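You operate a simulated robot arm through the tools that you are given. There is no shell and no other tool. Be economical: measure what you need, move in short steps, check, and stop when the job is done.

You are at the controls of a simulated two-armed robot. One attempt, no reset.

Task
Pick up the walking boot from the hall table top with one hand, pass it to the other hand and put it on the middle of the bench. Set down upright: walking boot.

The check looks at the end state, three seconds after you hand in, the way a careful person would. Anything else that was tipped, shoved, dropped, spilled or broken makes it a failure.

Robot
Two 7-joint arms with two-finger grippers on one trunk, on a base that drives. Base frame: it is fixed to the floor where the robot stands at the start and does not move with it; the origin is under the middle of the robot, x ahead of it, y to its left, z up; the surface under the hand at the start is at about z = 82. Readings come in cm, degrees, newtons and seconds.
The left shoulder is at the start at [2.5, 22.7, 120.4], the right one opposite. With the tool pointing down near the work surface each hand reaches from about 10 to 76 cm from the robot's upright axis, wherever it stands, measured 20 degrees to its own side. Places, roughly: middle of the bench [-70, -280, 40]. Payload 2.2 kg a hand.
Tool frame (each hand has its own): the origin (TCP) lies between the finger pads and is the grasp point; the fingertips stand 1.9 cm ahead of it; z points along the fingers, y is the line along which they close. Largest opening 11.6 cm; the body of the gripper starts 7 cm behind the TCP.
Orientation is that of the tool frame in the base frame, as [roll, pitch, yaw] about the fixed x, y, z axes, in that order (R = Rz(yaw) Ry(pitch) Rx(roll)). With the fingers straight down and closing along the base's y, the tool's x points along the base's -x, its y along +y and its z along -z.

Tools
- The arms move only by the tool arm_command. It takes "left_moves", "right_moves" or both (then of equal length, played together; a hand with none holds still); each is a list of rows, each a list of 3 entries, a list of its own where there are three numbers: the shift along the base's x, y, z in units of 25 mm (1.0 is 25 mm), then the turn, a rotation vector about the base's x, y, z in units of 6 degrees (1.0 is 6 degrees), then the finger opening in cm, from 0 to 11.6. In form: [[[x, y, z], [rx, ry, rz], grip], ...]. A call has 1 to 12 rows; each row shifts and turns the commanded pose from where the row before left it. A call with a number of a shift or a turn outside -1 to 1 is refused whole. Rows are played at 5 a second. More than 5 cm and 8.6 degrees between two rows, or a gripper value outside its range, and nothing of the call is played. A pose out of reach is approached as far as the arm can. The call stops where the force on the tool passes 40 N (or 10 N more than at its start, if that is more) or the arm is blocked; 0.2 s more then pass. The fingers move at their own pace and stop on an object; they squeeze with about 20 N. The grip force told is the motor's: it shows also when the fingers shut on nothing. Time passes only in rows, and 0.2 s behind the last, so rows that do not move let the fingers close. The reply holds the time, the measured pose of the TCP, the force on the tool along the base axes, the opening and the grip force, in the units named above and with some noise, with the torque about the TCP (base axes, N m) and any sound that the robot's microphone picked up.
- Cameras (640 x 400 px; columns grow to the right, rows downward): "scene" is now at [12.78, 2.38, 137.24]; the picture's right is [0.14, -0.99, 0.01], its down [-0.60, -0.09, -0.80] and it looks along [0.79, 0.10, -0.60] (base axes); focal length 248 px, centre (320, 200). "left" rides on the left gripper at [6.9, 1.5, -9.7] in its tool frame; the picture's right is [-0.21, 0.98, 0.00], its down [-0.76, -0.17, -0.63] and it looks along [-0.62, -0.14, 0.77] (tool axes); focal length 251 px, centre (320, 200). "right" rides on the right gripper at [6.9, -1.5, -9.7] in its tool frame; the picture's right is [0.21, 0.98, 0.00], its down [-0.76, 0.17, -0.63] and it looks along [-0.62, 0.14, 0.77] (tool axes); focal length 251 px, centre (320, 200). There is no depth. A picture from a camera that has moved, and an enlarged one, comes with that camera's place and axes in the base frame and with its lens.
- capture(camera): a new picture of that camera. The clock stands still meanwhile.
- slide_trunk(by): slides the trunk up (or, below 0, down) by that many cm; the arms and the scene camera ride with it, the base frame stays. It gives what a move gives, with no picture.
- roll_base(legs): drives the robot by 1 to 6 legs, each [ahead, left, turn to the left] in cm, cm and degrees, along the robot's own axes; the way and the turn of a leg run together, so that a leg with both is an arc; at most 150 cm and 180 degrees a leg. The arms and the cameras ride along, it lands a little off, and it stops where it bumps. It gives what a move gives.
- head_to(pan, tilt): turns the head with the scene camera to pan (to the left, within 80 degrees either way) and tilt (down, from -29 to 69), counted from straight ahead of the robot. It gives what a move gives.
- zoom(camera, box): a new picture of the part [left, top, right, bottom] of that camera's present view, enlarged. The clock stands still meanwhile.
- finish_job(): hands the job in; it is judged then, once.

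Work in short steps. Places have to be worked out from the pictures, the camera data and where the tool is seen: move nearer, look again, correct. Check each grasp and each placing, and mend what went wrong. You have 120 turns and 100 pictures in all, those below and enlarged ones among them. Open the grippers and draw the arms clear of the work before you hand the job in, unless the task says otherwise; then end with one line.

The tools are called after "Emit:" as name(argument=value, ...) on one line, values as JSON. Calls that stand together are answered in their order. arm_command: Moves the arms, as the interface text tells. Its arguments: {"type":"object","properties":{"left_moves":{"type":"array","items":{"type":"array"}},"right_moves":{"type":"array","items":{"type":"array"}}},"required":[]} The other tools are called the same way: slide_trunk (by) slides the trunk up or down; roll_base (legs) drives the base; head_to (pan, tilt) turns the head that bears the scene camera; capture (camera) takes a picture; zoom (camera, box) takes an enlarged picture of a part of a camera's view; finish_job () hands the job in.

At the start:

```text
time_s: 0.0
left_tcp_pos: [56.23, 34.9, 107.11]
left_tool_rot: [-179.6, -0.1, -179.9]
left_contact_force: [0.2, 1.3, -0.2]
left_torque: [-0.12, -0.01, 0.01]
left_opening: 11.61
left_finger_force: 0.0
right_tcp_pos: [46.05, -9.81, 111.4]
right_tool_rot: [-179.5, -0.1, -179.9]
right_contact_force: [0.3, 0.4, -0.7]
right_torque: [-0.08, -0.01, -0.01]
right_opening: 11.59
right_finger_force: 0.0
trunk travel left (down, up): [-35.0, 14.0]
robot x, y, heading: [-0.05, 0.3, -0.2]
head pan, tilt: [7.9, 36.9]
```

scene: 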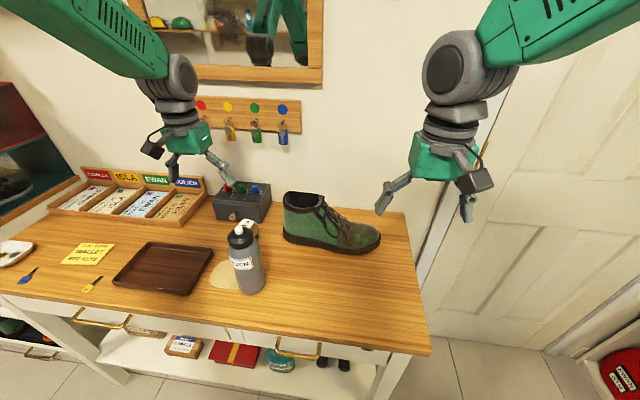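
right: 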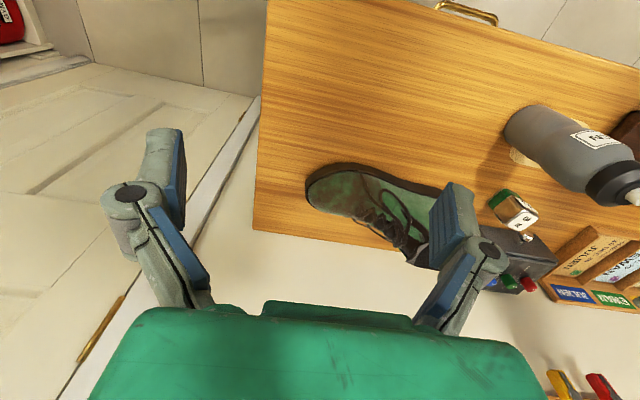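
left: 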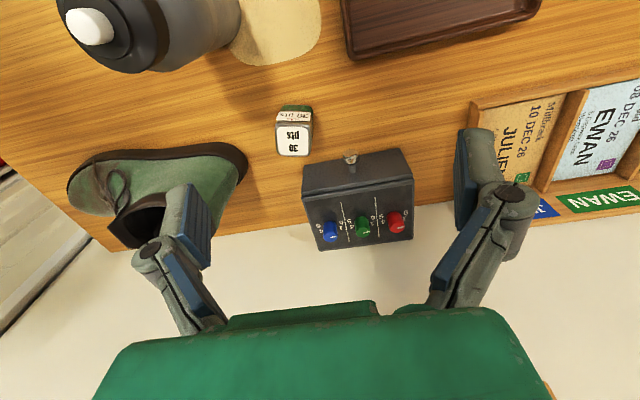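

I start by looking closely at the boot, from the scene and the right-hand camera, to measure it.

Emit:
zoom(camera="scene", box=[200, 160, 420, 300])

Emit:
zoom(camera="right", box=[260, 130, 580, 330])

```text
2.86 times, centred on (310, 230) of scene
camera zoom: at [12.78, 2.38, 137.24], right [0.14, -0.99, 0.01], down [-0.6, -0.09, -0.8], along [0.79, 0.1, -0.6], focal length 709 px, centre (349, 114)
```

zoom: 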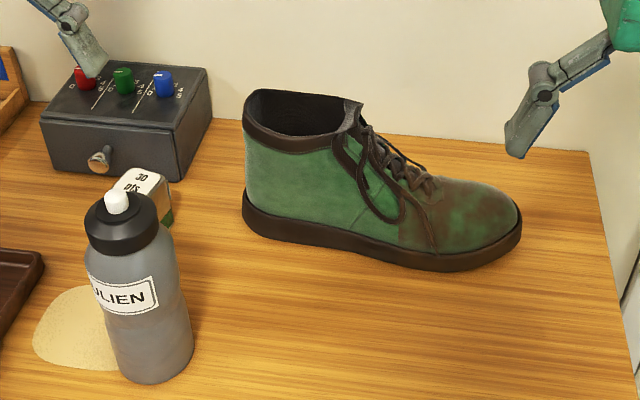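

```text
2.00 times, centred on (420, 230) of right
camera zoom: at [39.31, -11.31, 121.11], right [-0.22, 0.98, -0.01], down [0.76, 0.17, 0.63], along [0.62, 0.13, -0.78], focal length 503 px, centre (120, 140)
```

zoom: 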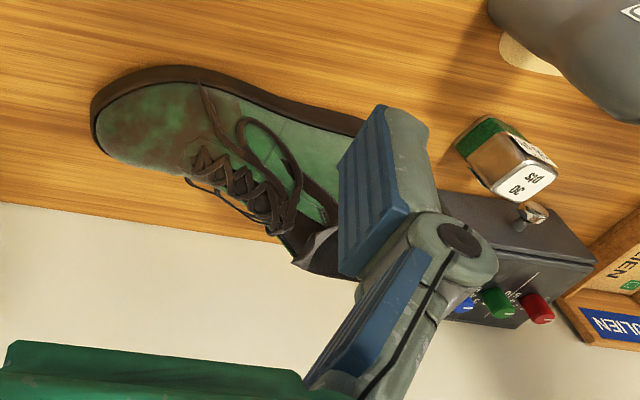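

The boot lies along y: heel near y≈20, toe near y≈-9, midline x≈66, collar top z≈95 and the shaft about 8 cm wide. My plan is for the right hand to grip the instep across x and the left hand to take the shaft. First I raise and turn both hands so the fingers close along x with the cameras facing outward.

Emit:
arm_command(left_moves=[[[0, 0, 1], [0, 0, -1], 11.6], [[0, 0, 1], [0, 0, -1], 11.6], [[0, 0, 0], [0, 0, -1], 11.6], [[0, 0, 0], [0, 0, -1], 11.6], [[0, 0, 0], [0, 0, -1], 11.6], [[0, 0, 0], [0, 0, -1], 11.6], [[0, 0, 0], [0, 0, -1], 11.6], [[0, 0, 0], [0, 0, -1], 11.6], [[0, 0, 0], [0, 0, -1], 11.6], [[0, 0, 0], [0, 0, -1], 11.6], [[0, 0, 0], [0, 0, -1], 11.6], [[0, 0, 0], [0, 0, -1], 11.6]], right_moves=[[[0, 0, 0], [0, 0, 1], 11.6], [[0, 0, 0], [0, 0, 1], 11.6], [[0, 0, 0], [0, 0, 1], 11.6], [[0, 0, 0], [0, 0, 1], 11.6], [[0, 0, 0], [0, 0, 1], 11.6], [[0, 0, 0], [0, 0, 1], 11.6], [[0, 0, 0], [0, 0, 1], 11.6], [[0, 0, 0], [0, 0, 1], 11.6], [[0, 0, 0], [0, 0, 1], 11.6], [[0, 0, 0], [0, 0, 1], 11.6], [[0, 0, 0], [0, 0, 1], 11.6], [[0, 0, 0], [0, 0, 1], 11.6]])

```text
time_s: 2.6
left_tcp_pos: [55.81, 34.52, 112.41]
left_tool_rot: [-179.8, 0.2, 108.1]
left_contact_force: [0.0, -0.3, 0.0]
left_torque: [-0.02, 0.03, 0.01]
left_opening: 11.6
left_finger_force: 0.1
right_tcp_pos: [45.82, -10.46, 111.53]
right_tool_rot: [-180.0, 0.1, -107.9]
right_contact_force: [-0.5, -0.1, 0.2]
right_torque: [-0.01, 0.02, 0.04]
right_opening: 11.62
right_finger_force: 0.1
trunk travel left (down, up): [-35.0, 14.0]
robot x, y, heading: [-0.13, 0.49, -0.1]
head pan, tilt: [7.9, 36.9]
```

Both turned cleanly. I finish the turn, tilt the hands slightly outward, and bring the right hand above the instep.

Emit:
arm_command(left_moves=[[[0, 0, 0], [0, 0, -1], 11.6], [[0, 0, 0], [0, 0, -1], 11.6], [[0, 0, 0], [0, 0, -1], 11.6], [[0, 0, 0], [-1, 0, 0], 11.6], [[0, 0, 0], [-1, 0, 0], 11.6], [[0, 0, 0], [-0.5, 0, 0], 11.6], [[0, 0, 0], [0, 0, 0], 11.6], [[0, 0, 0], [0, 0, 0], 11.6], [[0, 0, 0], [0, 0, 0], 11.6]], right_moves=[[[0, 0, 0], [0, 0, 1], 11.6], [[0, 0, 0], [0, 0, 1], 11.6], [[1, 0.6, 0], [0, 0, 1], 11.6], [[1, 0.6, 0], [1, 0, 0], 11.6], [[1, 0.6, 0], [1, 0, 0], 11.6], [[1, 0.6, 0], [0.5, 0, 0], 11.6], [[1, 0.6, 0], [0, 0, 0], 11.6], [[1, 0.6, 0], [0, 0, 0], 11.6], [[1, 0.6, 0], [0, 0, 0], 11.6]])

Emit:
capture(camera="right")

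Emit:
capture(camera="scene")

```text
time_s: 4.6
left_tcp_pos: [55.85, 34.32, 112.45]
left_tool_rot: [-180.0, 15.3, 90.1]
left_contact_force: [0.2, -0.2, -0.2]
left_torque: [-0.01, 0.0, 0.01]
left_opening: 11.57
left_finger_force: 0.1
right_tcp_pos: [63.54, -0.05, 111.5]
right_tool_rot: [179.8, 15.0, -89.8]
right_contact_force: [0.4, 0.1, -0.4]
right_torque: [-0.01, 0.01, 0.01]
right_opening: 11.58
right_finger_force: 0.0
trunk travel left (down, up): [-35.0, 14.0]
robot x, y, heading: [-0.07, 0.06, 0.1]
head pan, tilt: [7.9, 36.9]
```

```text
94 pictures are left
camera right: at [65.18, -9.16, 118.95], right [-0.98, -0.21, -0.05], down [-0.16, 0.57, 0.81], along [-0.14, 0.8, -0.59], focal length 251 px, centre (320, 200)
```

right: 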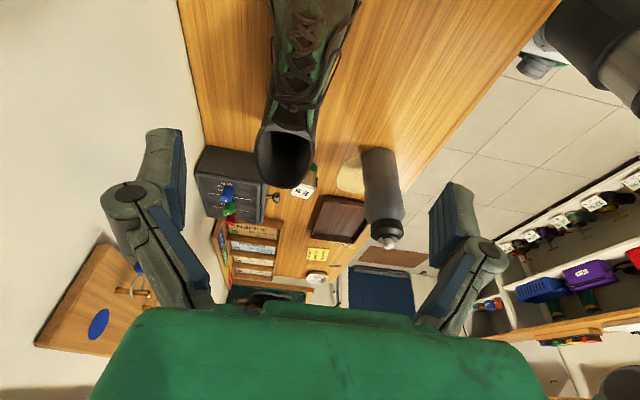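

```text
93 pictures are left
camera scene: at [13.03, 1.82, 137.22], right [0.14, -0.99, 0.0], down [-0.6, -0.09, -0.8], along [0.79, 0.11, -0.61], focal length 248 px, centre (320, 200)
```

scene: 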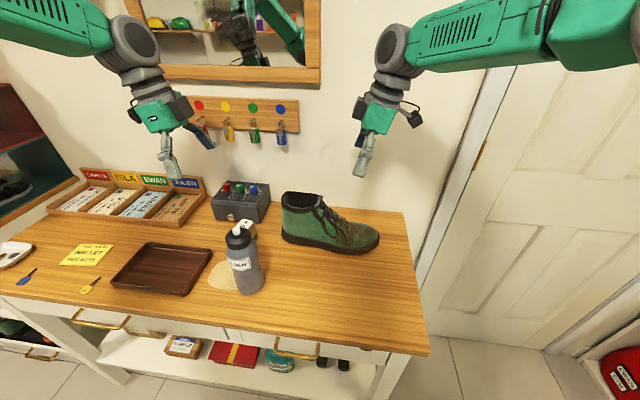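

The right camera puts the collar centre at about (66, 15.7) and the lace line at about (64.8, 5), so the boot is yawed roughly 6°. I align both hands to that, bring the right hand down to z≈98 over the instep, and look again.

Emit:
arm_command(left_moves=[[[0, 0, 0], [0, 0, -1], 11.6], [[0, 0, 0], [0, 0, 0], 11.6], [[0, 0, 0], [0, 0, 0], 11.6], [[0, 0, 0], [0, 0, 0], 11.6], [[0, 0, 0], [0, 0, 0], 11.6], [[0, 0, 0], [0, 0, 0], 11.6], [[0, 0, 0], [0, 0, 0], 11.6]], right_moves=[[[0.4, 0.6, 0], [0, 0, -1], 11.6], [[0, 0.6, -0.4], [0, 0, 0], 11.6], [[0, 0, -1], [0, 0, 0], 11.6], [[0, 0, -1], [0, 0, 0], 11.6], [[0, 0, -1], [0, 0, 0], 11.6], [[0, 0, -1], [0, 0, 0], 11.6], [[0, 0, -1], [0, 0, 0], 11.6]])

Emit:
capture(camera="right")

Emit:
zoom(camera="scene", box=[240, 130, 440, 270])

Emit:
capture(camera="left")

```text
time_s: 6.2
left_tcp_pos: [55.8, 34.35, 112.53]
left_tool_rot: [-179.9, 15.4, 84.1]
left_contact_force: [0.0, 0.4, 0.8]
left_torque: [-0.01, 0.0, 0.03]
left_opening: 11.6
left_finger_force: 0.2
right_tcp_pos: [64.46, 2.82, 98.2]
right_tool_rot: [179.8, 15.1, -95.9]
right_contact_force: [-0.4, 0.5, 0.2]
right_torque: [-0.02, 0.02, -0.02]
right_opening: 11.59
right_finger_force: 0.1
trunk travel left (down, up): [-35.0, 14.0]
robot x, y, heading: [0.04, 0.28, 0.2]
head pan, tilt: [7.9, 36.9]
```

```text
92 pictures are left
camera right: at [65.05, -6.42, 105.53], right [-0.99, -0.11, -0.05], down [-0.11, 0.58, 0.81], along [-0.05, 0.81, -0.59], focal length 251 px, centre (320, 200)
```

right: 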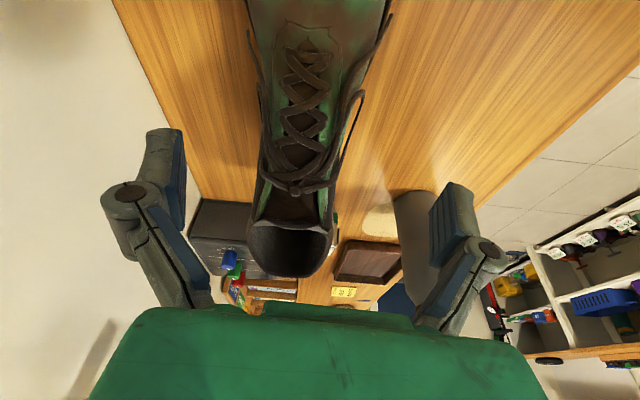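

```text
2.86 times, centred on (340, 200) of scene
camera zoom: at [12.95, 1.64, 137.23], right [0.14, -0.99, 0.0], down [-0.6, -0.08, -0.8], along [0.79, 0.11, -0.61], focal length 709 px, centre (263, 200)
```

zoom: 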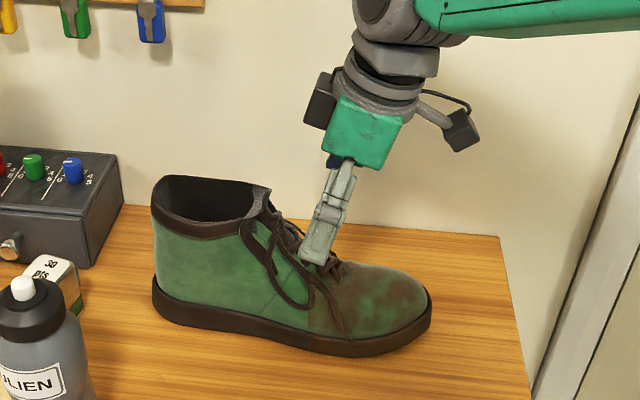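

```text
90 pictures are left
camera left: at [58.26, 43.37, 120.07], right [0.95, -0.31, 0.06], down [-0.22, -0.54, 0.81], along [-0.22, -0.78, -0.58], focal length 251 px, centre (320, 200)
```

left: 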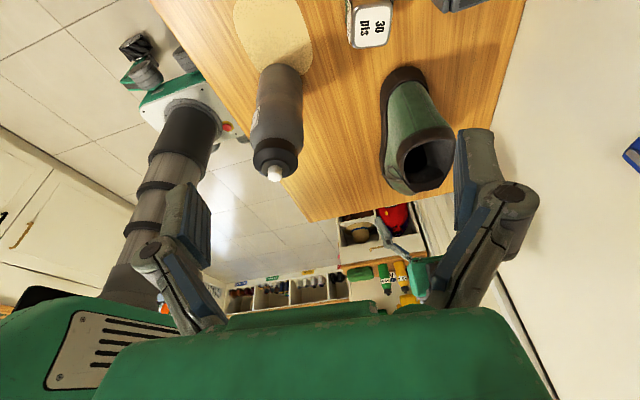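

The hand is aligned but the boot midline is near x≈65.7 here, and the sole is about 11 cm wide, so I grip above it. I shift the right hand to (65.7, 4.5) and lower to z≈88.5.

Emit:
arm_command(right_moves=[[[0.5, 0.68, 0], [0, 0, 0], 11.6], [[0, 0, -1], [0, 0, 0], 11.6], [[0, 0, -1], [0, 0, 0], 11.6], [[0, 0, -1], [0, 0, 0], 11.6], [[0, 0, -0.88], [0, 0, 0], 11.6]])

Emit:
capture(camera="right")

Emit:
zoom(camera="scene", box=[240, 130, 440, 270])

```text
time_s: 7.4
left_tcp_pos: [55.73, 34.24, 112.56]
left_tool_rot: [-179.9, 15.3, 84.1]
left_contact_force: [0.0, 0.1, 0.4]
left_torque: [0.01, 0.01, -0.05]
left_opening: 11.61
left_finger_force: 0.1
right_tcp_pos: [65.72, 4.81, 88.32]
right_tool_rot: [179.9, 15.1, -96.0]
right_contact_force: [-0.1, -0.2, -0.3]
right_torque: [0.05, 0.02, -0.03]
right_opening: 11.58
right_finger_force: 0.1
trunk travel left (down, up): [-35.0, 14.0]
robot x, y, heading: [-0.43, 0.34, -0.2]
head pan, tilt: [7.9, 36.9]
```

```text
89 pictures are left
camera right: at [66.41, -4.57, 95.62], right [-0.99, -0.11, -0.06], down [-0.11, 0.58, 0.81], along [-0.05, 0.81, -0.59], focal length 251 px, centre (320, 200)
```

right: 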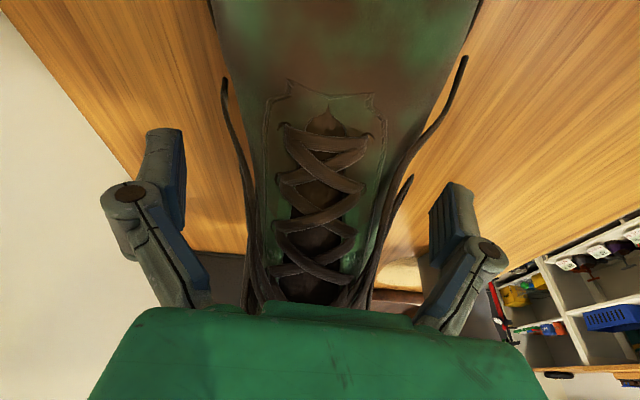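

```text
2.86 times, centred on (340, 200) of scene
camera zoom: at [12.92, 1.63, 137.23], right [0.14, -0.99, 0.0], down [-0.6, -0.08, -0.8], along [0.79, 0.11, -0.61], focal length 709 px, centre (263, 200)
```

zoom: 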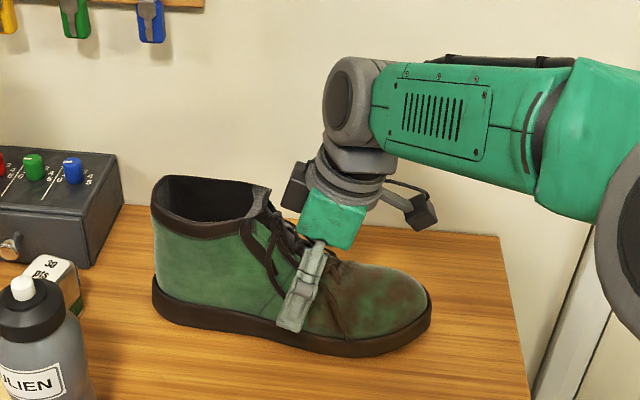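

The fingers straddle the instep above the sole, with the boot about 0.5 cm toward -x of centre. I correct that and close.

Emit:
arm_command(right_moves=[[[-0.15, 0, 0], [0, 0, 0], 11.6], [[0, 0, 0], [0, 0, 0], 9], [[0, 0, 0], [0, 0, 0], 7], [[0, 0, 0], [0, 0, 0], 5], [[0, 0, 0], [0, 0, 0], 3], [[0, 0, 0], [0, 0, 0], 3], [[0, 0, 0], [0, 0, 0], 3]])

Emit:
zoom(camera="scene", box=[240, 130, 440, 270])

```text
time_s: 9.0
left_tcp_pos: [55.78, 34.19, 112.59]
left_tool_rot: [-179.9, 15.1, 84.0]
left_contact_force: [0.2, -1.0, 0.1]
left_torque: [0.0, 0.0, -0.01]
left_opening: 11.6
left_finger_force: 0.0
right_tcp_pos: [65.41, 4.54, 88.33]
right_tool_rot: [-179.9, 15.1, -96.0]
right_contact_force: [17.3, -6.0, 16.1]
right_torque: [-0.22, -0.65, 0.14]
right_opening: 9.03
right_finger_force: 19.6
trunk travel left (down, up): [-35.0, 14.0]
robot x, y, heading: [-0.1, 0.17, 0.3]
head pan, tilt: [7.9, 36.9]
```

```text
2.86 times, centred on (340, 200) of scene
camera zoom: at [12.89, 1.44, 137.26], right [0.14, -0.99, 0.0], down [-0.6, -0.08, -0.8], along [0.79, 0.11, -0.6], focal length 709 px, centre (263, 200)
```

zoom: 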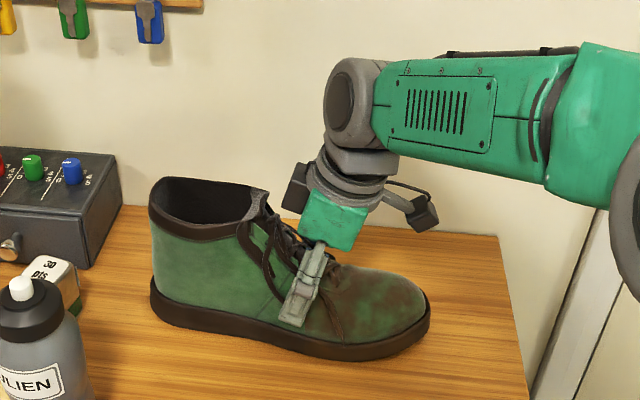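

The grip closed at 9.0 cm with a sideways 17 N, so the hand is off-centre. I give way slightly in +x to relax it and lift a little as a test.

Emit:
arm_command(right_moves=[[[0.1, 0, 0], [0, 0, 0], 3], [[0, 0, 0], [0, 0, 0], 3]])

```text
time_s: 9.6
left_tcp_pos: [55.69, 34.08, 112.58]
left_tool_rot: [-180.0, 15.2, 84.1]
left_contact_force: [-1.0, -0.1, -0.4]
left_torque: [0.0, 0.02, 0.01]
left_opening: 11.62
left_finger_force: 0.0
right_tcp_pos: [65.47, 4.39, 88.29]
right_tool_rot: [179.9, 15.2, -95.9]
right_contact_force: [11.1, -7.7, 17.0]
right_torque: [-0.27, -0.82, -0.06]
right_opening: 9.05
right_finger_force: 19.8
trunk travel left (down, up): [-35.0, 14.0]
robot x, y, heading: [0.16, 0.43, 0.1]
head pan, tilt: [7.9, 36.9]
```

The sideways load is easing. I test-lift by 2 cm.

Emit:
arm_command(right_moves=[[[0.06, 0, 0.2], [0, 0, 0], 3], [[0, 0, 0.3], [0, 0, 0], 3], [[0, 0, 0.3], [0, 0, 0], 3], [[0, 0, 0], [0, 0, 0], 3]])

Emit:
zoom(camera="scene", box=[240, 130, 440, 270])

```text
time_s: 10.6
left_tcp_pos: [55.61, 34.11, 112.67]
left_tool_rot: [-180.0, 15.3, 84.1]
left_contact_force: [0.4, 0.5, 0.3]
left_torque: [0.02, -0.03, 0.01]
left_opening: 11.62
left_finger_force: 0.0
right_tcp_pos: [65.53, 4.67, 90.28]
right_tool_rot: [179.7, 15.3, -96.1]
right_contact_force: [-3.0, 3.9, 2.5]
right_torque: [-0.07, 0.62, -0.38]
right_opening: 8.47
right_finger_force: 19.6
trunk travel left (down, up): [-35.0, 14.0]
robot x, y, heading: [0.09, -0.33, 0.2]
head pan, tilt: [7.9, 36.9]
```

```text
2.86 times, centred on (340, 200) of scene
camera zoom: at [12.7, 1.55, 137.27], right [0.14, -0.99, 0.0], down [-0.6, -0.08, -0.8], along [0.79, 0.11, -0.6], focal length 709 px, centre (263, 200)
```

zoom: 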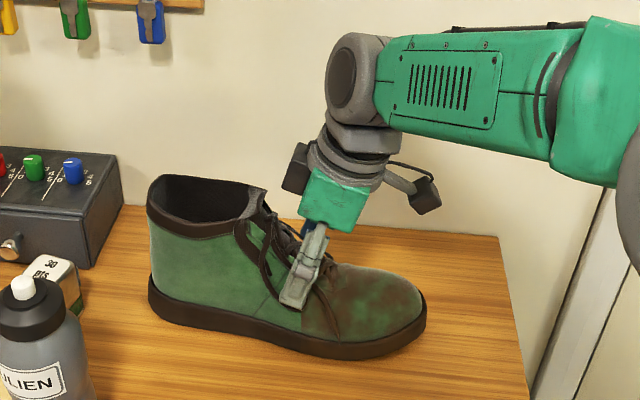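

The grip slipped up the sloped instep and the boot stayed on the table. The shaft sides are steeper, so I open the right hand, raise it, and check the boot's new position.

Emit:
arm_command(right_moves=[[[0, 0, 0], [0, 0, 0], 11.6], [[0, 0, 0], [0, 0, 0], 11.6], [[0, -0.2, 1], [0, 0, 0], 11.6], [[0, -0.4, 1], [0, 0, 0], 11.6], [[0, -1, 1], [0, 0, 0], 11.6], [[0, -1, 1], [0, 0, 0], 11.6], [[0, -1, 1], [0, 0, 0], 11.6], [[0, -1, 1], [0, 0, 0], 11.6], [[0, -1, 0], [0, 0, 0], 11.6]])

Emit:
zoom(camera="scene", box=[240, 130, 440, 270])

Emit:
capture(camera="right")

Emit:
zoom(camera="left", box=[220, 0, 540, 220])

```text
time_s: 12.6
left_tcp_pos: [55.78, 34.08, 112.5]
left_tool_rot: [-179.9, 15.2, 84.1]
left_contact_force: [0.4, -0.3, -0.3]
left_torque: [0.01, 0.0, -0.03]
left_opening: 11.61
left_finger_force: 0.1
right_tcp_pos: [65.67, -9.7, 105.41]
right_tool_rot: [179.9, 15.3, -95.9]
right_contact_force: [0.1, -0.8, -0.2]
right_torque: [0.02, 0.04, -0.01]
right_opening: 11.61
right_finger_force: 0.0
trunk travel left (down, up): [-35.0, 14.0]
robot x, y, heading: [0.13, 0.34, 0.0]
head pan, tilt: [7.9, 36.9]
```

```text
2.86 times, centred on (340, 200) of scene
camera zoom: at [12.91, 1.35, 137.24], right [0.14, -0.99, 0.0], down [-0.6, -0.08, -0.8], along [0.79, 0.11, -0.6], focal length 709 px, centre (263, 200)
```

zoom: 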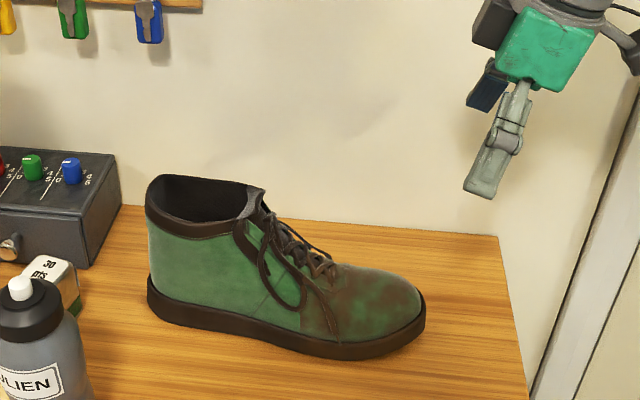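

```text
84 pictures are left
camera right: at [66.29, -19.01, 112.79], right [-0.99, -0.11, -0.05], down [-0.11, 0.58, 0.81], along [-0.05, 0.81, -0.59], focal length 251 px, centre (320, 200)
```

right: 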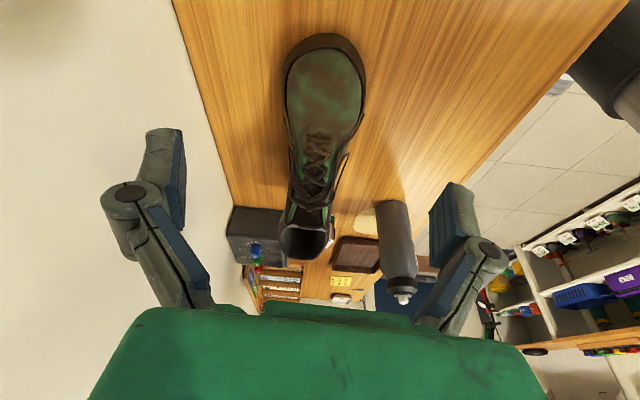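

```text
1.82 times, centred on (380, 110) of left
camera zoom: at [58.25, 43.17, 120.15], right [0.95, -0.31, 0.06], down [-0.22, -0.54, 0.81], along [-0.22, -0.78, -0.59], focal length 457 px, centre (211, 364)
```

zoom: 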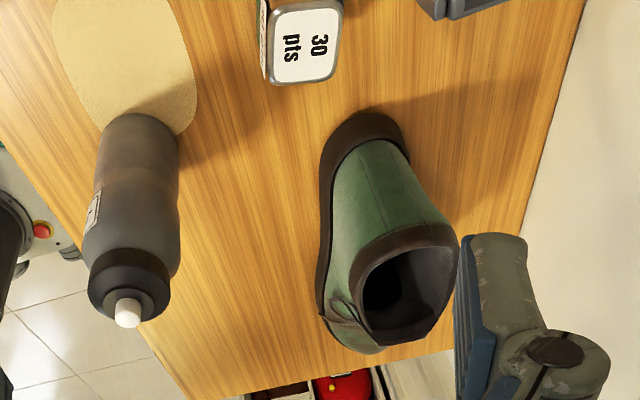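

The boot is upright, with its axis along y at x≈66.4 and the collar from y≈9 to 21. I straighten the yaw of both hands and bring the left hand over the heel half of the shaft at z≈100.

Emit:
arm_command(left_moves=[[[0.6, -0.5, 0], [0, 0, 1], 11.6], [[0.7, -0.8, 0], [0, 0, 0], 11.6], [[0.8, -1, 0], [0, 0, 0], 11.6], [[0.8, -1, 0], [0, 0, 0], 11.6], [[0.7, -1, 0], [0, 0, 0], 11.6], [[0.64, -1, 0], [0, 0, 0], 11.6], [[0, -1, -0.8], [0, 0, 0], 11.6], [[0, -0.74, -1], [0, 0, 0], 11.6], [[0, 0, -1], [0, 0, 0], 11.6], [[0, 0, -1], [0, 0, 0], 11.6], [[0, 0, -1], [0, 0, 0], 11.6], [[0, 0, 0], [0, 0, 0], 11.6]], right_moves=[[[0, 0, 0], [0, 0, 1], 11.6], [[0, 0, 0], [1, 0, 0], 11.6], [[0, 0, 0], [1, 0, 0], 11.6], [[0, 0, 0], [0.5, 0, 0], 11.6], [[0, 0, 0], [0, 0, 0], 11.6], [[0, 0, 0], [0, 0, 0], 11.6], [[0, 0, 0], [0, 0, 0], 11.6], [[0, 0, 0], [0, 0, 0], 11.6], [[0, 0, 0], [0, 0, 0], 11.6], [[0, 0, 0], [0, 0, 0], 11.6], [[0, 0, 0], [0, 0, 0], 11.6], [[0, 0, 0], [0, 0, 0], 11.6]])

Emit:
capture(camera="left")

Emit:
capture(camera="scene")

Emit:
capture(camera="right")

```text
time_s: 15.2
left_tcp_pos: [66.36, 16.51, 100.47]
left_tool_rot: [-180.0, 15.2, 90.1]
left_contact_force: [0.3, 0.7, 1.3]
left_torque: [-0.01, 0.01, 0.01]
left_opening: 11.58
left_finger_force: 0.1
right_tcp_pos: [65.54, -9.51, 105.51]
right_tool_rot: [180.0, 30.3, -89.9]
right_contact_force: [0.5, 0.7, 0.0]
right_torque: [-0.03, 0.0, -0.01]
right_opening: 11.6
right_finger_force: 0.2
trunk travel left (down, up): [-35.0, 14.0]
robot x, y, heading: [0.25, 0.04, 0.2]
head pan, tilt: [7.9, 36.9]
```

```text
82 pictures are left
camera left: at [67.84, 25.82, 108.09], right [0.98, -0.21, 0.06], down [-0.17, -0.56, 0.81], along [-0.13, -0.8, -0.59], focal length 251 px, centre (320, 200)
```

left: 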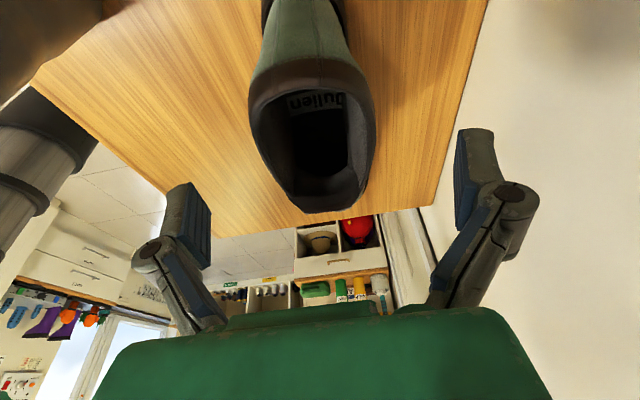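

```text
81 pictures are left
camera scene: at [12.93, 1.27, 137.24], right [0.14, -0.99, 0.0], down [-0.6, -0.08, -0.8], along [0.79, 0.11, -0.6], focal length 248 px, centre (320, 200)
```

scene: 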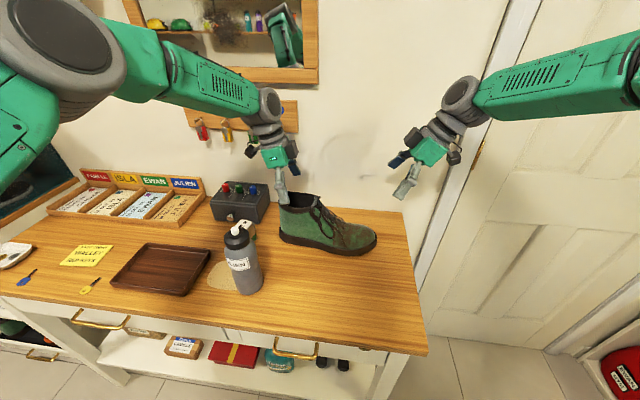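

```text
80 pictures are left
camera right: at [67.16, -20.4, 110.23], right [-0.98, -0.19, -0.11], down [-0.17, 0.34, 0.93], along [-0.14, 0.92, -0.36], focal length 251 px, centre (320, 200)
```

right: 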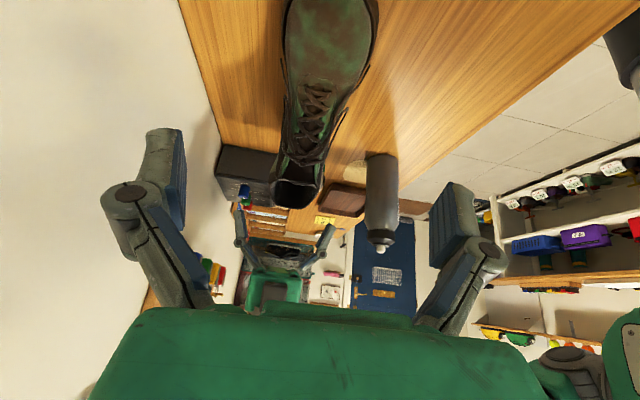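

The shaft centre reads x≈65.8. I shift the left hand by −0.5 cm and lower it to z≈91 around the shaft.

Emit:
arm_command(left_moves=[[[-0.2, 0, -0.4], [0, 0, 0], 11.6], [[0, 0, -0.8], [0, 0, 0], 11.6], [[0, 0, -0.8], [0, 0, 0], 11.6], [[0, 0, -0.9], [0, 0, 0], 11.6], [[0, 0, -0.9], [0, 0, 0], 11.6], [[0, 0, 0], [0, 0, 0], 11.6]])

Emit:
capture(camera="left")

Emit:
zoom(camera="scene", box=[220, 130, 420, 270])

```text
time_s: 16.6
left_tcp_pos: [65.84, 16.55, 91.01]
left_tool_rot: [-179.9, 15.2, 90.1]
left_contact_force: [2.0, 0.7, 1.2]
left_torque: [-0.01, 0.03, -0.02]
left_opening: 11.61
left_finger_force: 0.0
right_tcp_pos: [65.57, -9.61, 105.51]
right_tool_rot: [179.9, 30.2, -89.9]
right_contact_force: [-0.6, 0.4, -0.5]
right_torque: [0.0, 0.01, 0.0]
right_opening: 11.62
right_finger_force: 0.0
trunk travel left (down, up): [-35.0, 14.0]
robot x, y, heading: [0.04, -0.19, -0.0]
head pan, tilt: [7.9, 36.9]
```

```text
79 pictures are left
camera left: at [67.4, 25.72, 98.58], right [0.98, -0.21, 0.06], down [-0.17, -0.56, 0.81], along [-0.13, -0.8, -0.59], focal length 251 px, centre (320, 200)
```

left: 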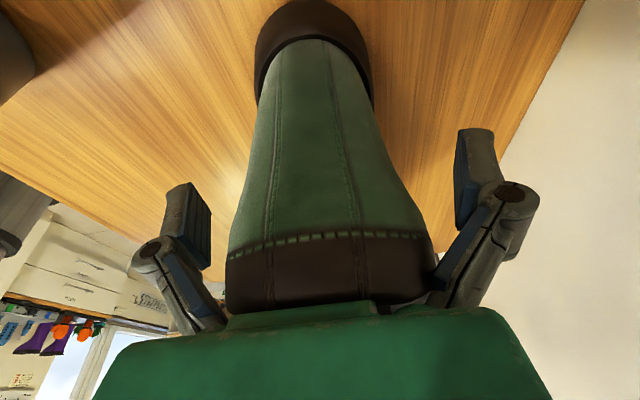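

```text
2.86 times, centred on (320, 200) of scene
camera zoom: at [12.98, 1.27, 137.24], right [0.14, -0.99, 0.0], down [-0.6, -0.08, -0.8], along [0.79, 0.11, -0.61], focal length 709 px, centre (320, 200)
```

zoom: 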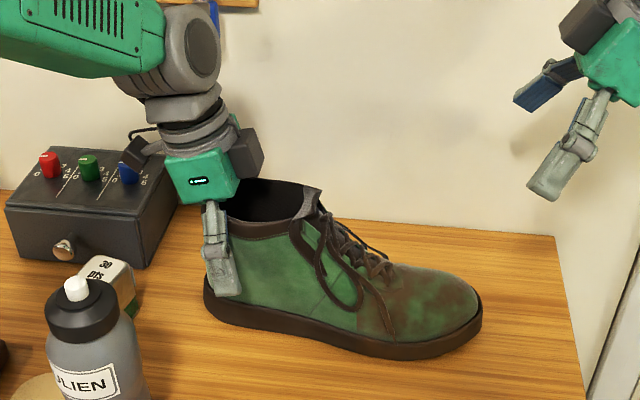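

The shaft flares outward at the top, which will hold well from below. The hand is centred, so I move 1.2 cm forward off the heel curve and close.

Emit:
arm_command(left_moves=[[[0, -0.5, 0], [0, 0, 0], 11.6], [[0, 0, 0], [0, 0, 0], 9.5], [[0, 0, 0], [0, 0, 0], 8], [[0, 0, 0], [0, 0, 0], 6], [[0, 0, 0], [0, 0, 0], 4], [[0, 0, 0], [0, 0, 0], 4], [[0, 0, 0], [0, 0, 0], 4]])

```text
time_s: 18.2
left_tcp_pos: [65.95, 15.58, 91.2]
left_tool_rot: [179.6, 15.3, 90.1]
left_contact_force: [10.6, 22.9, 26.4]
left_torque: [0.31, 0.52, -0.3]
left_opening: 9.63
left_finger_force: 20.2
right_tcp_pos: [65.54, -9.32, 105.48]
right_tool_rot: [-180.0, 30.0, -89.9]
right_contact_force: [-0.1, 0.4, 1.1]
right_torque: [-0.01, 0.02, 0.01]
right_opening: 11.62
right_finger_force: 0.0
trunk travel left (down, up): [-35.0, 14.0]
robot x, y, heading: [-0.13, -0.24, -0.2]
head pan, tilt: [7.9, 36.9]
```

It stopped at 9.6 cm with notable forces (y +23, z +26). I look before lifting.

Emit:
capture(camera="left")

Emit:
zoom(camera="scene", box=[220, 130, 420, 270])

```text
77 pictures are left
camera left: at [67.39, 24.86, 98.83], right [0.98, -0.2, 0.06], down [-0.17, -0.56, 0.81], along [-0.13, -0.8, -0.59], focal length 251 px, centre (320, 200)
```

left: 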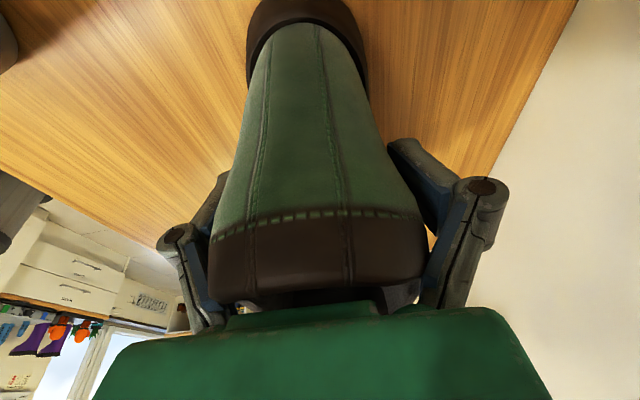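

```text
2.86 times, centred on (320, 200) of scene
camera zoom: at [12.7, 1.94, 137.28], right [0.14, -0.99, 0.0], down [-0.6, -0.09, -0.8], along [0.79, 0.11, -0.6], focal length 709 px, centre (320, 200)
```

zoom: 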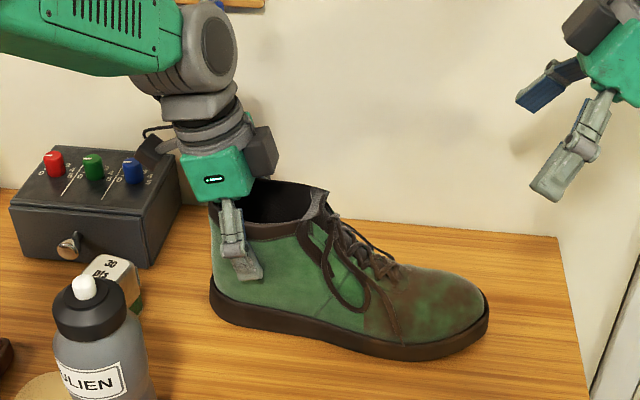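

The gripper body seems to press on the collar rim, which is taller than I judged. I open, go up 2 cm, and close again.

Emit:
arm_command(left_moves=[[[0, 0, 0], [0, 0, 0], 11.6], [[0, 0, 0], [0, 0, 0], 11.6], [[0, 0, 0.4], [0, 0, 0], 11.6], [[0, 0, 0.4], [0, 0, 0], 11.6], [[0, 0, 0], [0, 0, 0], 11.6]])

Emit:
capture(camera="left")

```text
time_s: 19.4
left_tcp_pos: [65.82, 15.18, 92.95]
left_tool_rot: [-179.8, 15.2, 90.1]
left_contact_force: [-0.2, 0.5, 0.3]
left_torque: [-0.02, 0.02, 0.04]
left_opening: 11.59
left_finger_force: 0.1
right_tcp_pos: [65.66, -9.67, 105.29]
right_tool_rot: [179.9, 30.2, -90.0]
right_contact_force: [-0.4, -0.1, -0.3]
right_torque: [-0.01, 0.02, 0.01]
right_opening: 11.61
right_finger_force: 0.0
trunk travel left (down, up): [-35.0, 14.0]
robot x, y, heading: [0.01, 0.26, -0.1]
head pan, tilt: [7.9, 36.9]
```

```text
75 pictures are left
camera left: at [67.42, 24.41, 100.54], right [0.98, -0.21, 0.05], down [-0.16, -0.56, 0.81], along [-0.14, -0.8, -0.59], focal length 251 px, centre (320, 200)
```

left: 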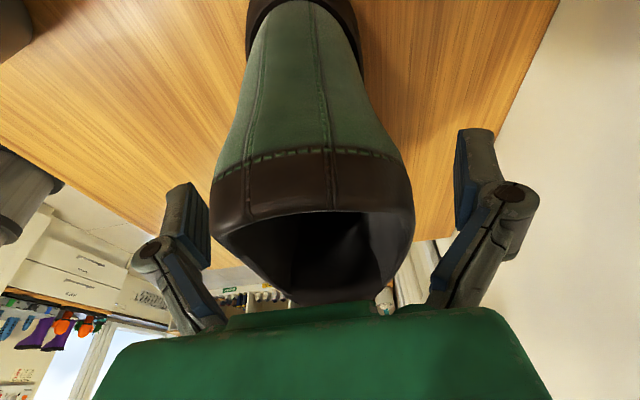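

The collar centre is about 0.8 cm toward −x of the finger mid. I shift, then close on the collar band.

Emit:
arm_command(left_moves=[[[-0.3, 0, 0], [0, 0, 0], 11.6], [[0, 0, 0], [0, 0, 0], 9.5], [[0, 0, 0], [0, 0, 0], 8], [[0, 0, 0], [0, 0, 0], 6], [[0, 0, 0], [0, 0, 0], 4], [[0, 0, 0], [0, 0, 0], 4], [[0, 0, 0], [0, 0, 0], 4]])

Emit:
capture(camera="left")

Emit:
zoom(camera="scene", box=[220, 130, 420, 270])

```text
time_s: 21.0
left_tcp_pos: [65.29, 15.27, 93.18]
left_tool_rot: [180.0, 15.3, 90.1]
left_contact_force: [9.8, 4.9, 11.1]
left_torque: [-0.56, -0.32, 0.58]
left_opening: 8.1
left_finger_force: 20.2
right_tcp_pos: [65.68, -9.52, 105.4]
right_tool_rot: [179.9, 30.1, -89.9]
right_contact_force: [0.2, -0.3, -0.2]
right_torque: [0.02, -0.01, -0.03]
right_opening: 11.57
right_finger_force: 0.1
trunk travel left (down, up): [-35.0, 14.0]
robot x, y, heading: [0.05, 0.7, -0.1]
head pan, tilt: [7.9, 36.9]
```

```text
74 pictures are left
camera left: at [66.74, 24.58, 100.69], right [0.98, -0.2, 0.06], down [-0.17, -0.56, 0.81], along [-0.13, -0.8, -0.58], focal length 251 px, centre (320, 200)
```

left: 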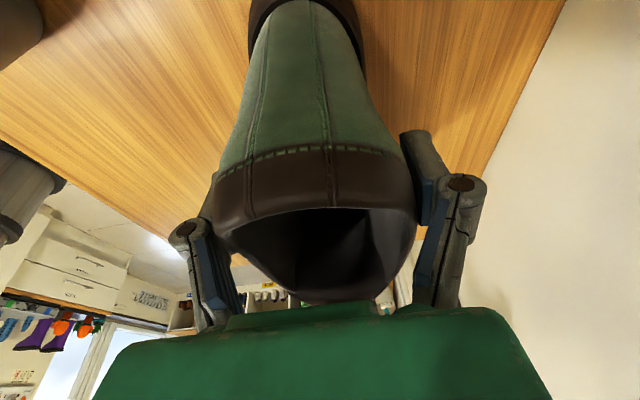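

```text
2.86 times, centred on (320, 200) of scene
camera zoom: at [12.96, 1.4, 137.25], right [0.14, -0.99, 0.0], down [-0.6, -0.08, -0.8], along [0.79, 0.11, -0.61], focal length 709 px, centre (320, 200)
```

zoom: 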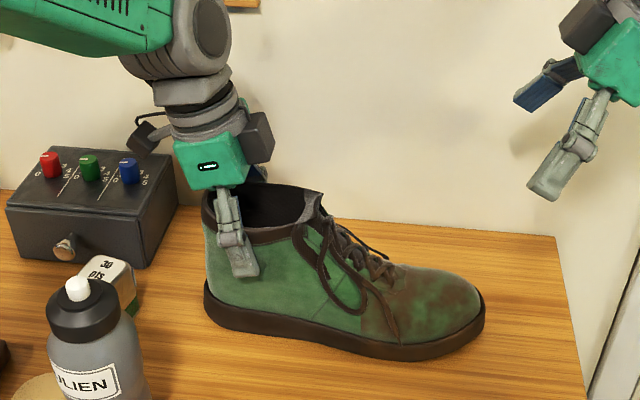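

Now the grip is 8.1 cm on the collar, a good hold. I lift gently by about 3 cm.

Emit:
arm_command(left_moves=[[[0.05, 0, 0.3], [0, 0, 0], 4], [[0, 0, 0.3], [0, 0, 0], 4], [[0, 0, 0.3], [0, 0, 0], 4], [[0, 0, 0.3], [0, 0, 0], 4], [[0, 0, 0], [0, 0, 0], 4]])

Emit:
zoom(camera="scene", box=[220, 130, 420, 270])

```text
time_s: 22.2
left_tcp_pos: [65.14, 15.37, 96.0]
left_tool_rot: [-179.9, 15.2, 90.1]
left_contact_force: [-0.2, 0.5, -5.8]
left_torque: [0.5, -0.02, 0.0]
left_opening: 8.04
left_finger_force: 20.2
right_tcp_pos: [65.54, -9.63, 105.37]
right_tool_rot: [180.0, 30.2, -90.0]
right_contact_force: [-0.1, -0.4, -0.1]
right_torque: [-0.02, 0.0, -0.01]
right_opening: 11.58
right_finger_force: 0.1
trunk travel left (down, up): [-35.0, 14.0]
robot x, y, heading: [0.15, 0.36, -0.0]
head pan, tilt: [7.9, 36.9]
```

```text
2.86 times, centred on (320, 200) of scene
camera zoom: at [13.06, 1.25, 137.22], right [0.14, -0.99, 0.0], down [-0.6, -0.08, -0.8], along [0.79, 0.11, -0.61], focal length 709 px, centre (320, 200)
```

zoom: 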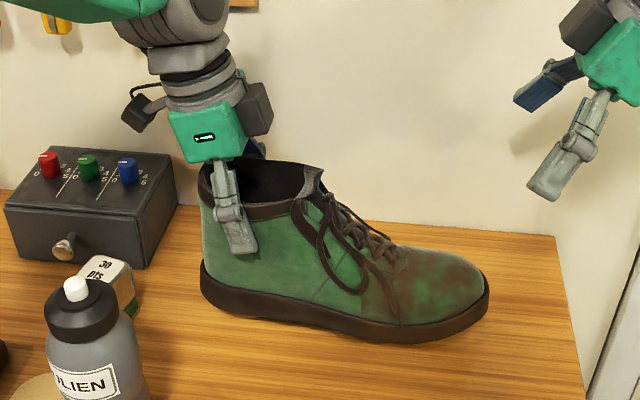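

The boot is lifted and level: weight ≈5.8 N, with the centre of mass about 8.6 cm toeward of the grip. I raise it further and shift a little to −y and back for the handover.

Emit:
arm_command(left_moves=[[[0, 0, 0.5], [0, 0, 0], 4], [[0, -0.2, 0.6], [0, 0, 0], 4], [[-0.2, -0.4, 0.6], [0, 0, 0], 4], [[-0.4, -0.4, 0.6], [0, 0, 0], 4], [[-0.4, -0.4, 0.6], [0, 0, 0], 4], [[-0.4, -0.4, 0.3], [0, 0, 0], 4], [[-0.4, -0.4, 0], [0, 0, 0], 4], [[-0.2, -0.2, 0], [0, 0, 0], 4], [[0, 0, 0], [0, 0, 0], 4]], right_moves=[[[0, 0, 0.5], [0, 0, 0], 11.6], [[0, 0, 0.6], [0, 0, 0], 11.6], [[0, 0, 0.6], [0, 0, 0], 11.6], [[0, 0, 0.6], [0, 0, 0], 11.6], [[0, 0, 0.6], [0, 0, 0], 11.6], [[-0.4, 0, 0.6], [0, 0, 0], 11.6], [[-0.4, 0, 0.6], [0, 0, 0], 11.6], [[-0.4, 0, 0.4], [0, 0, 0], 11.6], [[-0.6, 0, 0], [0, 0, 0], 11.6]])

Emit:
capture(camera="scene")

Emit:
capture(camera="right")

Emit:
capture(camera="left")

```text
time_s: 24.2
left_tcp_pos: [60.28, 9.06, 104.15]
left_tool_rot: [-179.9, 15.1, 90.1]
left_contact_force: [0.6, 0.5, -5.4]
left_torque: [0.5, 0.0, 0.03]
left_opening: 8.03
left_finger_force: 19.8
right_tcp_pos: [61.08, -9.55, 116.73]
right_tool_rot: [-180.0, 30.2, -90.0]
right_contact_force: [-0.9, -0.5, 0.2]
right_torque: [0.01, -0.04, -0.03]
right_opening: 11.59
right_finger_force: 0.1
trunk travel left (down, up): [-35.0, 14.0]
robot x, y, heading: [0.13, 0.22, -0.2]
head pan, tilt: [7.9, 36.9]
```

```text
71 pictures are left
camera scene: at [12.89, 1.18, 137.24], right [0.14, -0.99, 0.0], down [-0.6, -0.08, -0.8], along [0.79, 0.11, -0.6], focal length 248 px, centre (320, 200)
```

scene: 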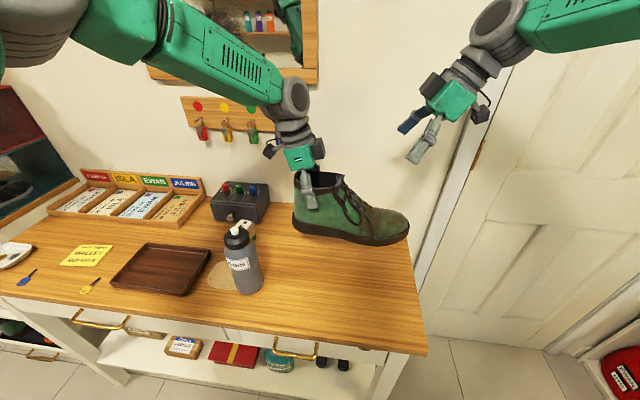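

```text
70 pictures are left
camera right: at [62.66, -20.36, 121.52], right [-0.98, -0.19, -0.11], down [-0.17, 0.33, 0.93], along [-0.14, 0.92, -0.36], focal length 251 px, centre (320, 200)
```

right: 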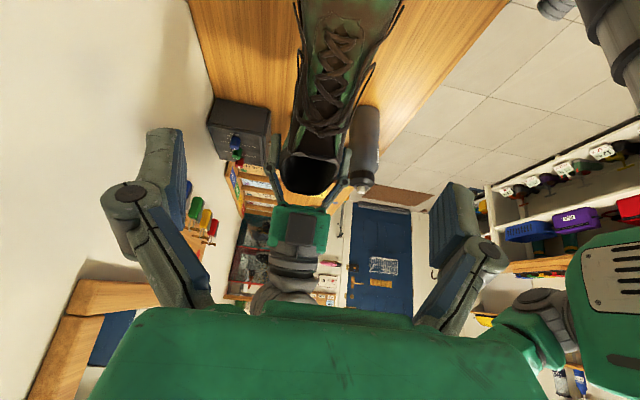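

```text
69 pictures are left
camera left: at [61.69, 18.38, 111.67], right [0.98, -0.21, 0.06], down [-0.17, -0.57, 0.81], along [-0.13, -0.8, -0.59], focal length 251 px, centre (320, 200)
```

left: 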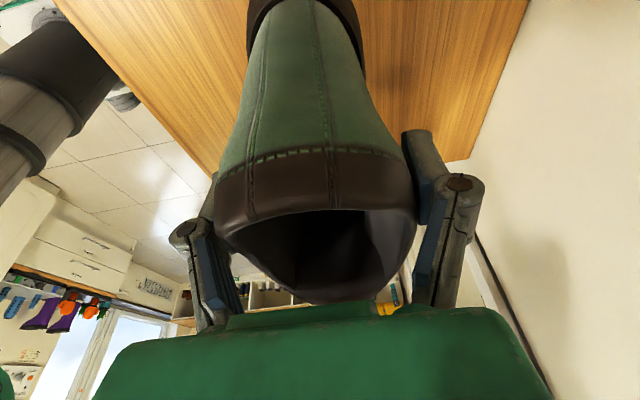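

The hold is stable. I bring the right hand, tilted 30°, toward the front of the shaft at about (60.1, 0.5, 107.5) and check alignment.

Emit:
arm_command(right_moves=[[[-0.4, 1, -0.5], [0, 0, 0], 11.6], [[0, 1, -0.5], [0, 0, 0], 11.6], [[0, 0.86, -0.64], [0, 0, 0], 11.6], [[0, 0.4, -0.7], [0, 0, 0], 11.6], [[0, 0.4, -0.7], [0, 0, 0], 11.6], [[0, 0.36, -0.6], [0, 0, 0], 11.6], [[0, 0, 0], [0, 0, 0], 11.6]])

Emit:
capture(camera="right")

Emit:
zoom(camera="scene", box=[240, 110, 440, 250])

```text
time_s: 25.8
left_tcp_pos: [60.21, 9.27, 104.03]
left_tool_rot: [-179.9, 15.2, 90.2]
left_contact_force: [0.2, -0.4, -5.5]
left_torque: [0.47, -0.04, 0.01]
left_opening: 8.0
left_finger_force: 19.9
right_tcp_pos: [60.15, 0.42, 107.57]
right_tool_rot: [180.0, 30.2, -89.9]
right_contact_force: [0.0, -0.6, 0.0]
right_torque: [-0.02, -0.01, 0.01]
right_opening: 11.61
right_finger_force: 0.0
trunk travel left (down, up): [-35.0, 14.0]
robot x, y, heading: [0.23, 0.33, -0.1]
head pan, tilt: [7.9, 36.9]
```

```text
68 pictures are left
camera right: at [61.67, -10.3, 112.36], right [-0.98, -0.19, -0.11], down [-0.17, 0.34, 0.93], along [-0.14, 0.92, -0.36], focal length 251 px, centre (320, 200)
```

right: 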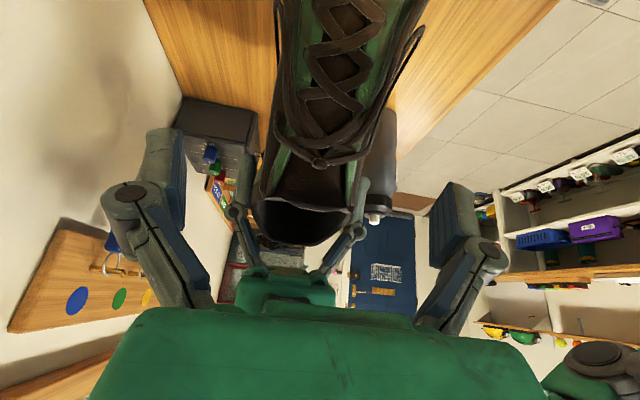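

```text
2.86 times, centred on (340, 180) of scene
camera zoom: at [12.97, 1.28, 137.23], right [0.14, -0.99, 0.0], down [-0.6, -0.08, -0.8], along [0.79, 0.11, -0.61], focal length 709 px, centre (263, 257)
```

zoom: 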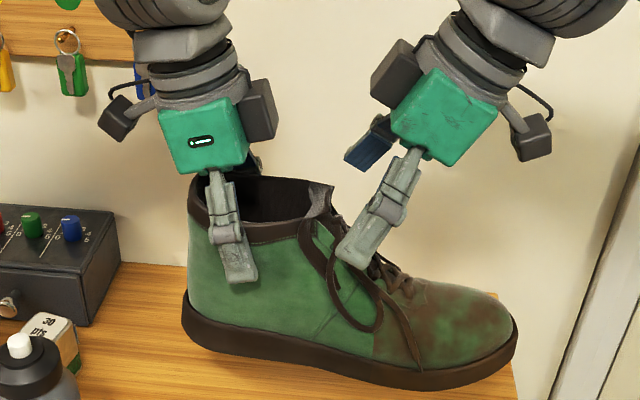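

Alignment is good and the wrists keep several cm apart. I advance 7 cm along the right tool's axis and check.

Emit:
arm_command(right_moves=[[[0, 0.4, -0.7], [0, 0, 0], 11.6], [[0, 0.4, -0.7], [0, 0, 0], 11.6], [[0, 0.35, -0.6], [0, 0, 0], 11.6], [[0, 0.25, -0.44], [0, 0, 0], 11.6], [[0, 0, 0], [0, 0, 0], 11.6]])

Emit:
capture(camera="right")

Emit:
zoom(camera="scene", box=[240, 110, 440, 250])

```text
time_s: 27.0
left_tcp_pos: [60.2, 9.24, 104.0]
left_tool_rot: [-179.9, 15.1, 90.2]
left_contact_force: [-0.4, 0.3, -5.2]
left_torque: [0.47, 0.0, -0.01]
left_opening: 7.98
left_finger_force: 19.2
right_tcp_pos: [60.08, 4.06, 101.43]
right_tool_rot: [179.8, 30.1, -89.9]
right_contact_force: [-1.2, -0.1, 0.5]
right_torque: [-0.05, 0.02, -0.04]
right_opening: 11.6
right_finger_force: 0.1
trunk travel left (down, up): [-35.0, 14.0]
robot x, y, heading: [0.24, 0.02, -0.1]
head pan, tilt: [7.9, 36.9]
```

```text
66 pictures are left
camera right: at [61.66, -6.76, 106.25], right [-0.98, -0.19, -0.11], down [-0.17, 0.34, 0.93], along [-0.14, 0.92, -0.36], focal length 251 px, centre (320, 200)
```

right: 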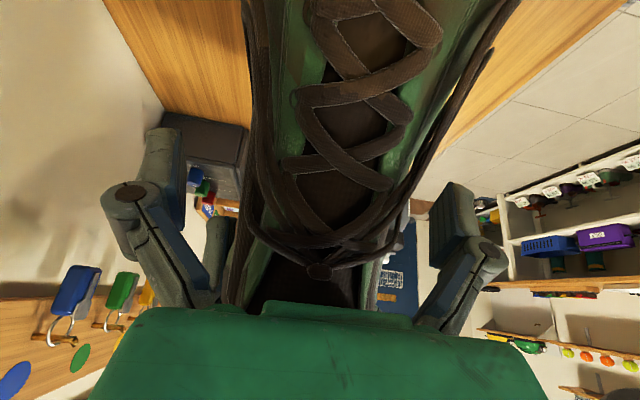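

```text
2.86 times, centred on (340, 180) of scene
camera zoom: at [12.98, 1.33, 137.23], right [0.14, -0.99, 0.0], down [-0.6, -0.08, -0.8], along [0.79, 0.11, -0.61], focal length 709 px, centre (263, 257)
```

zoom: 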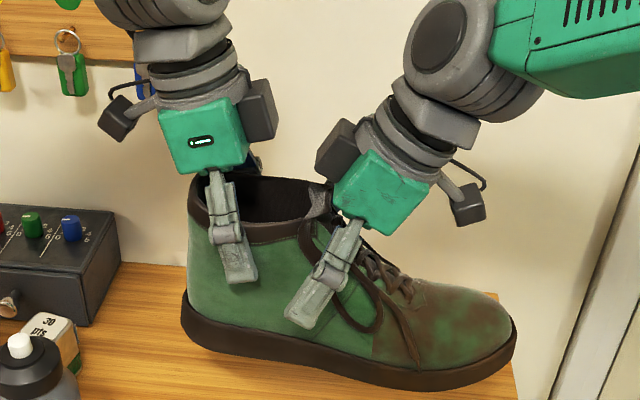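

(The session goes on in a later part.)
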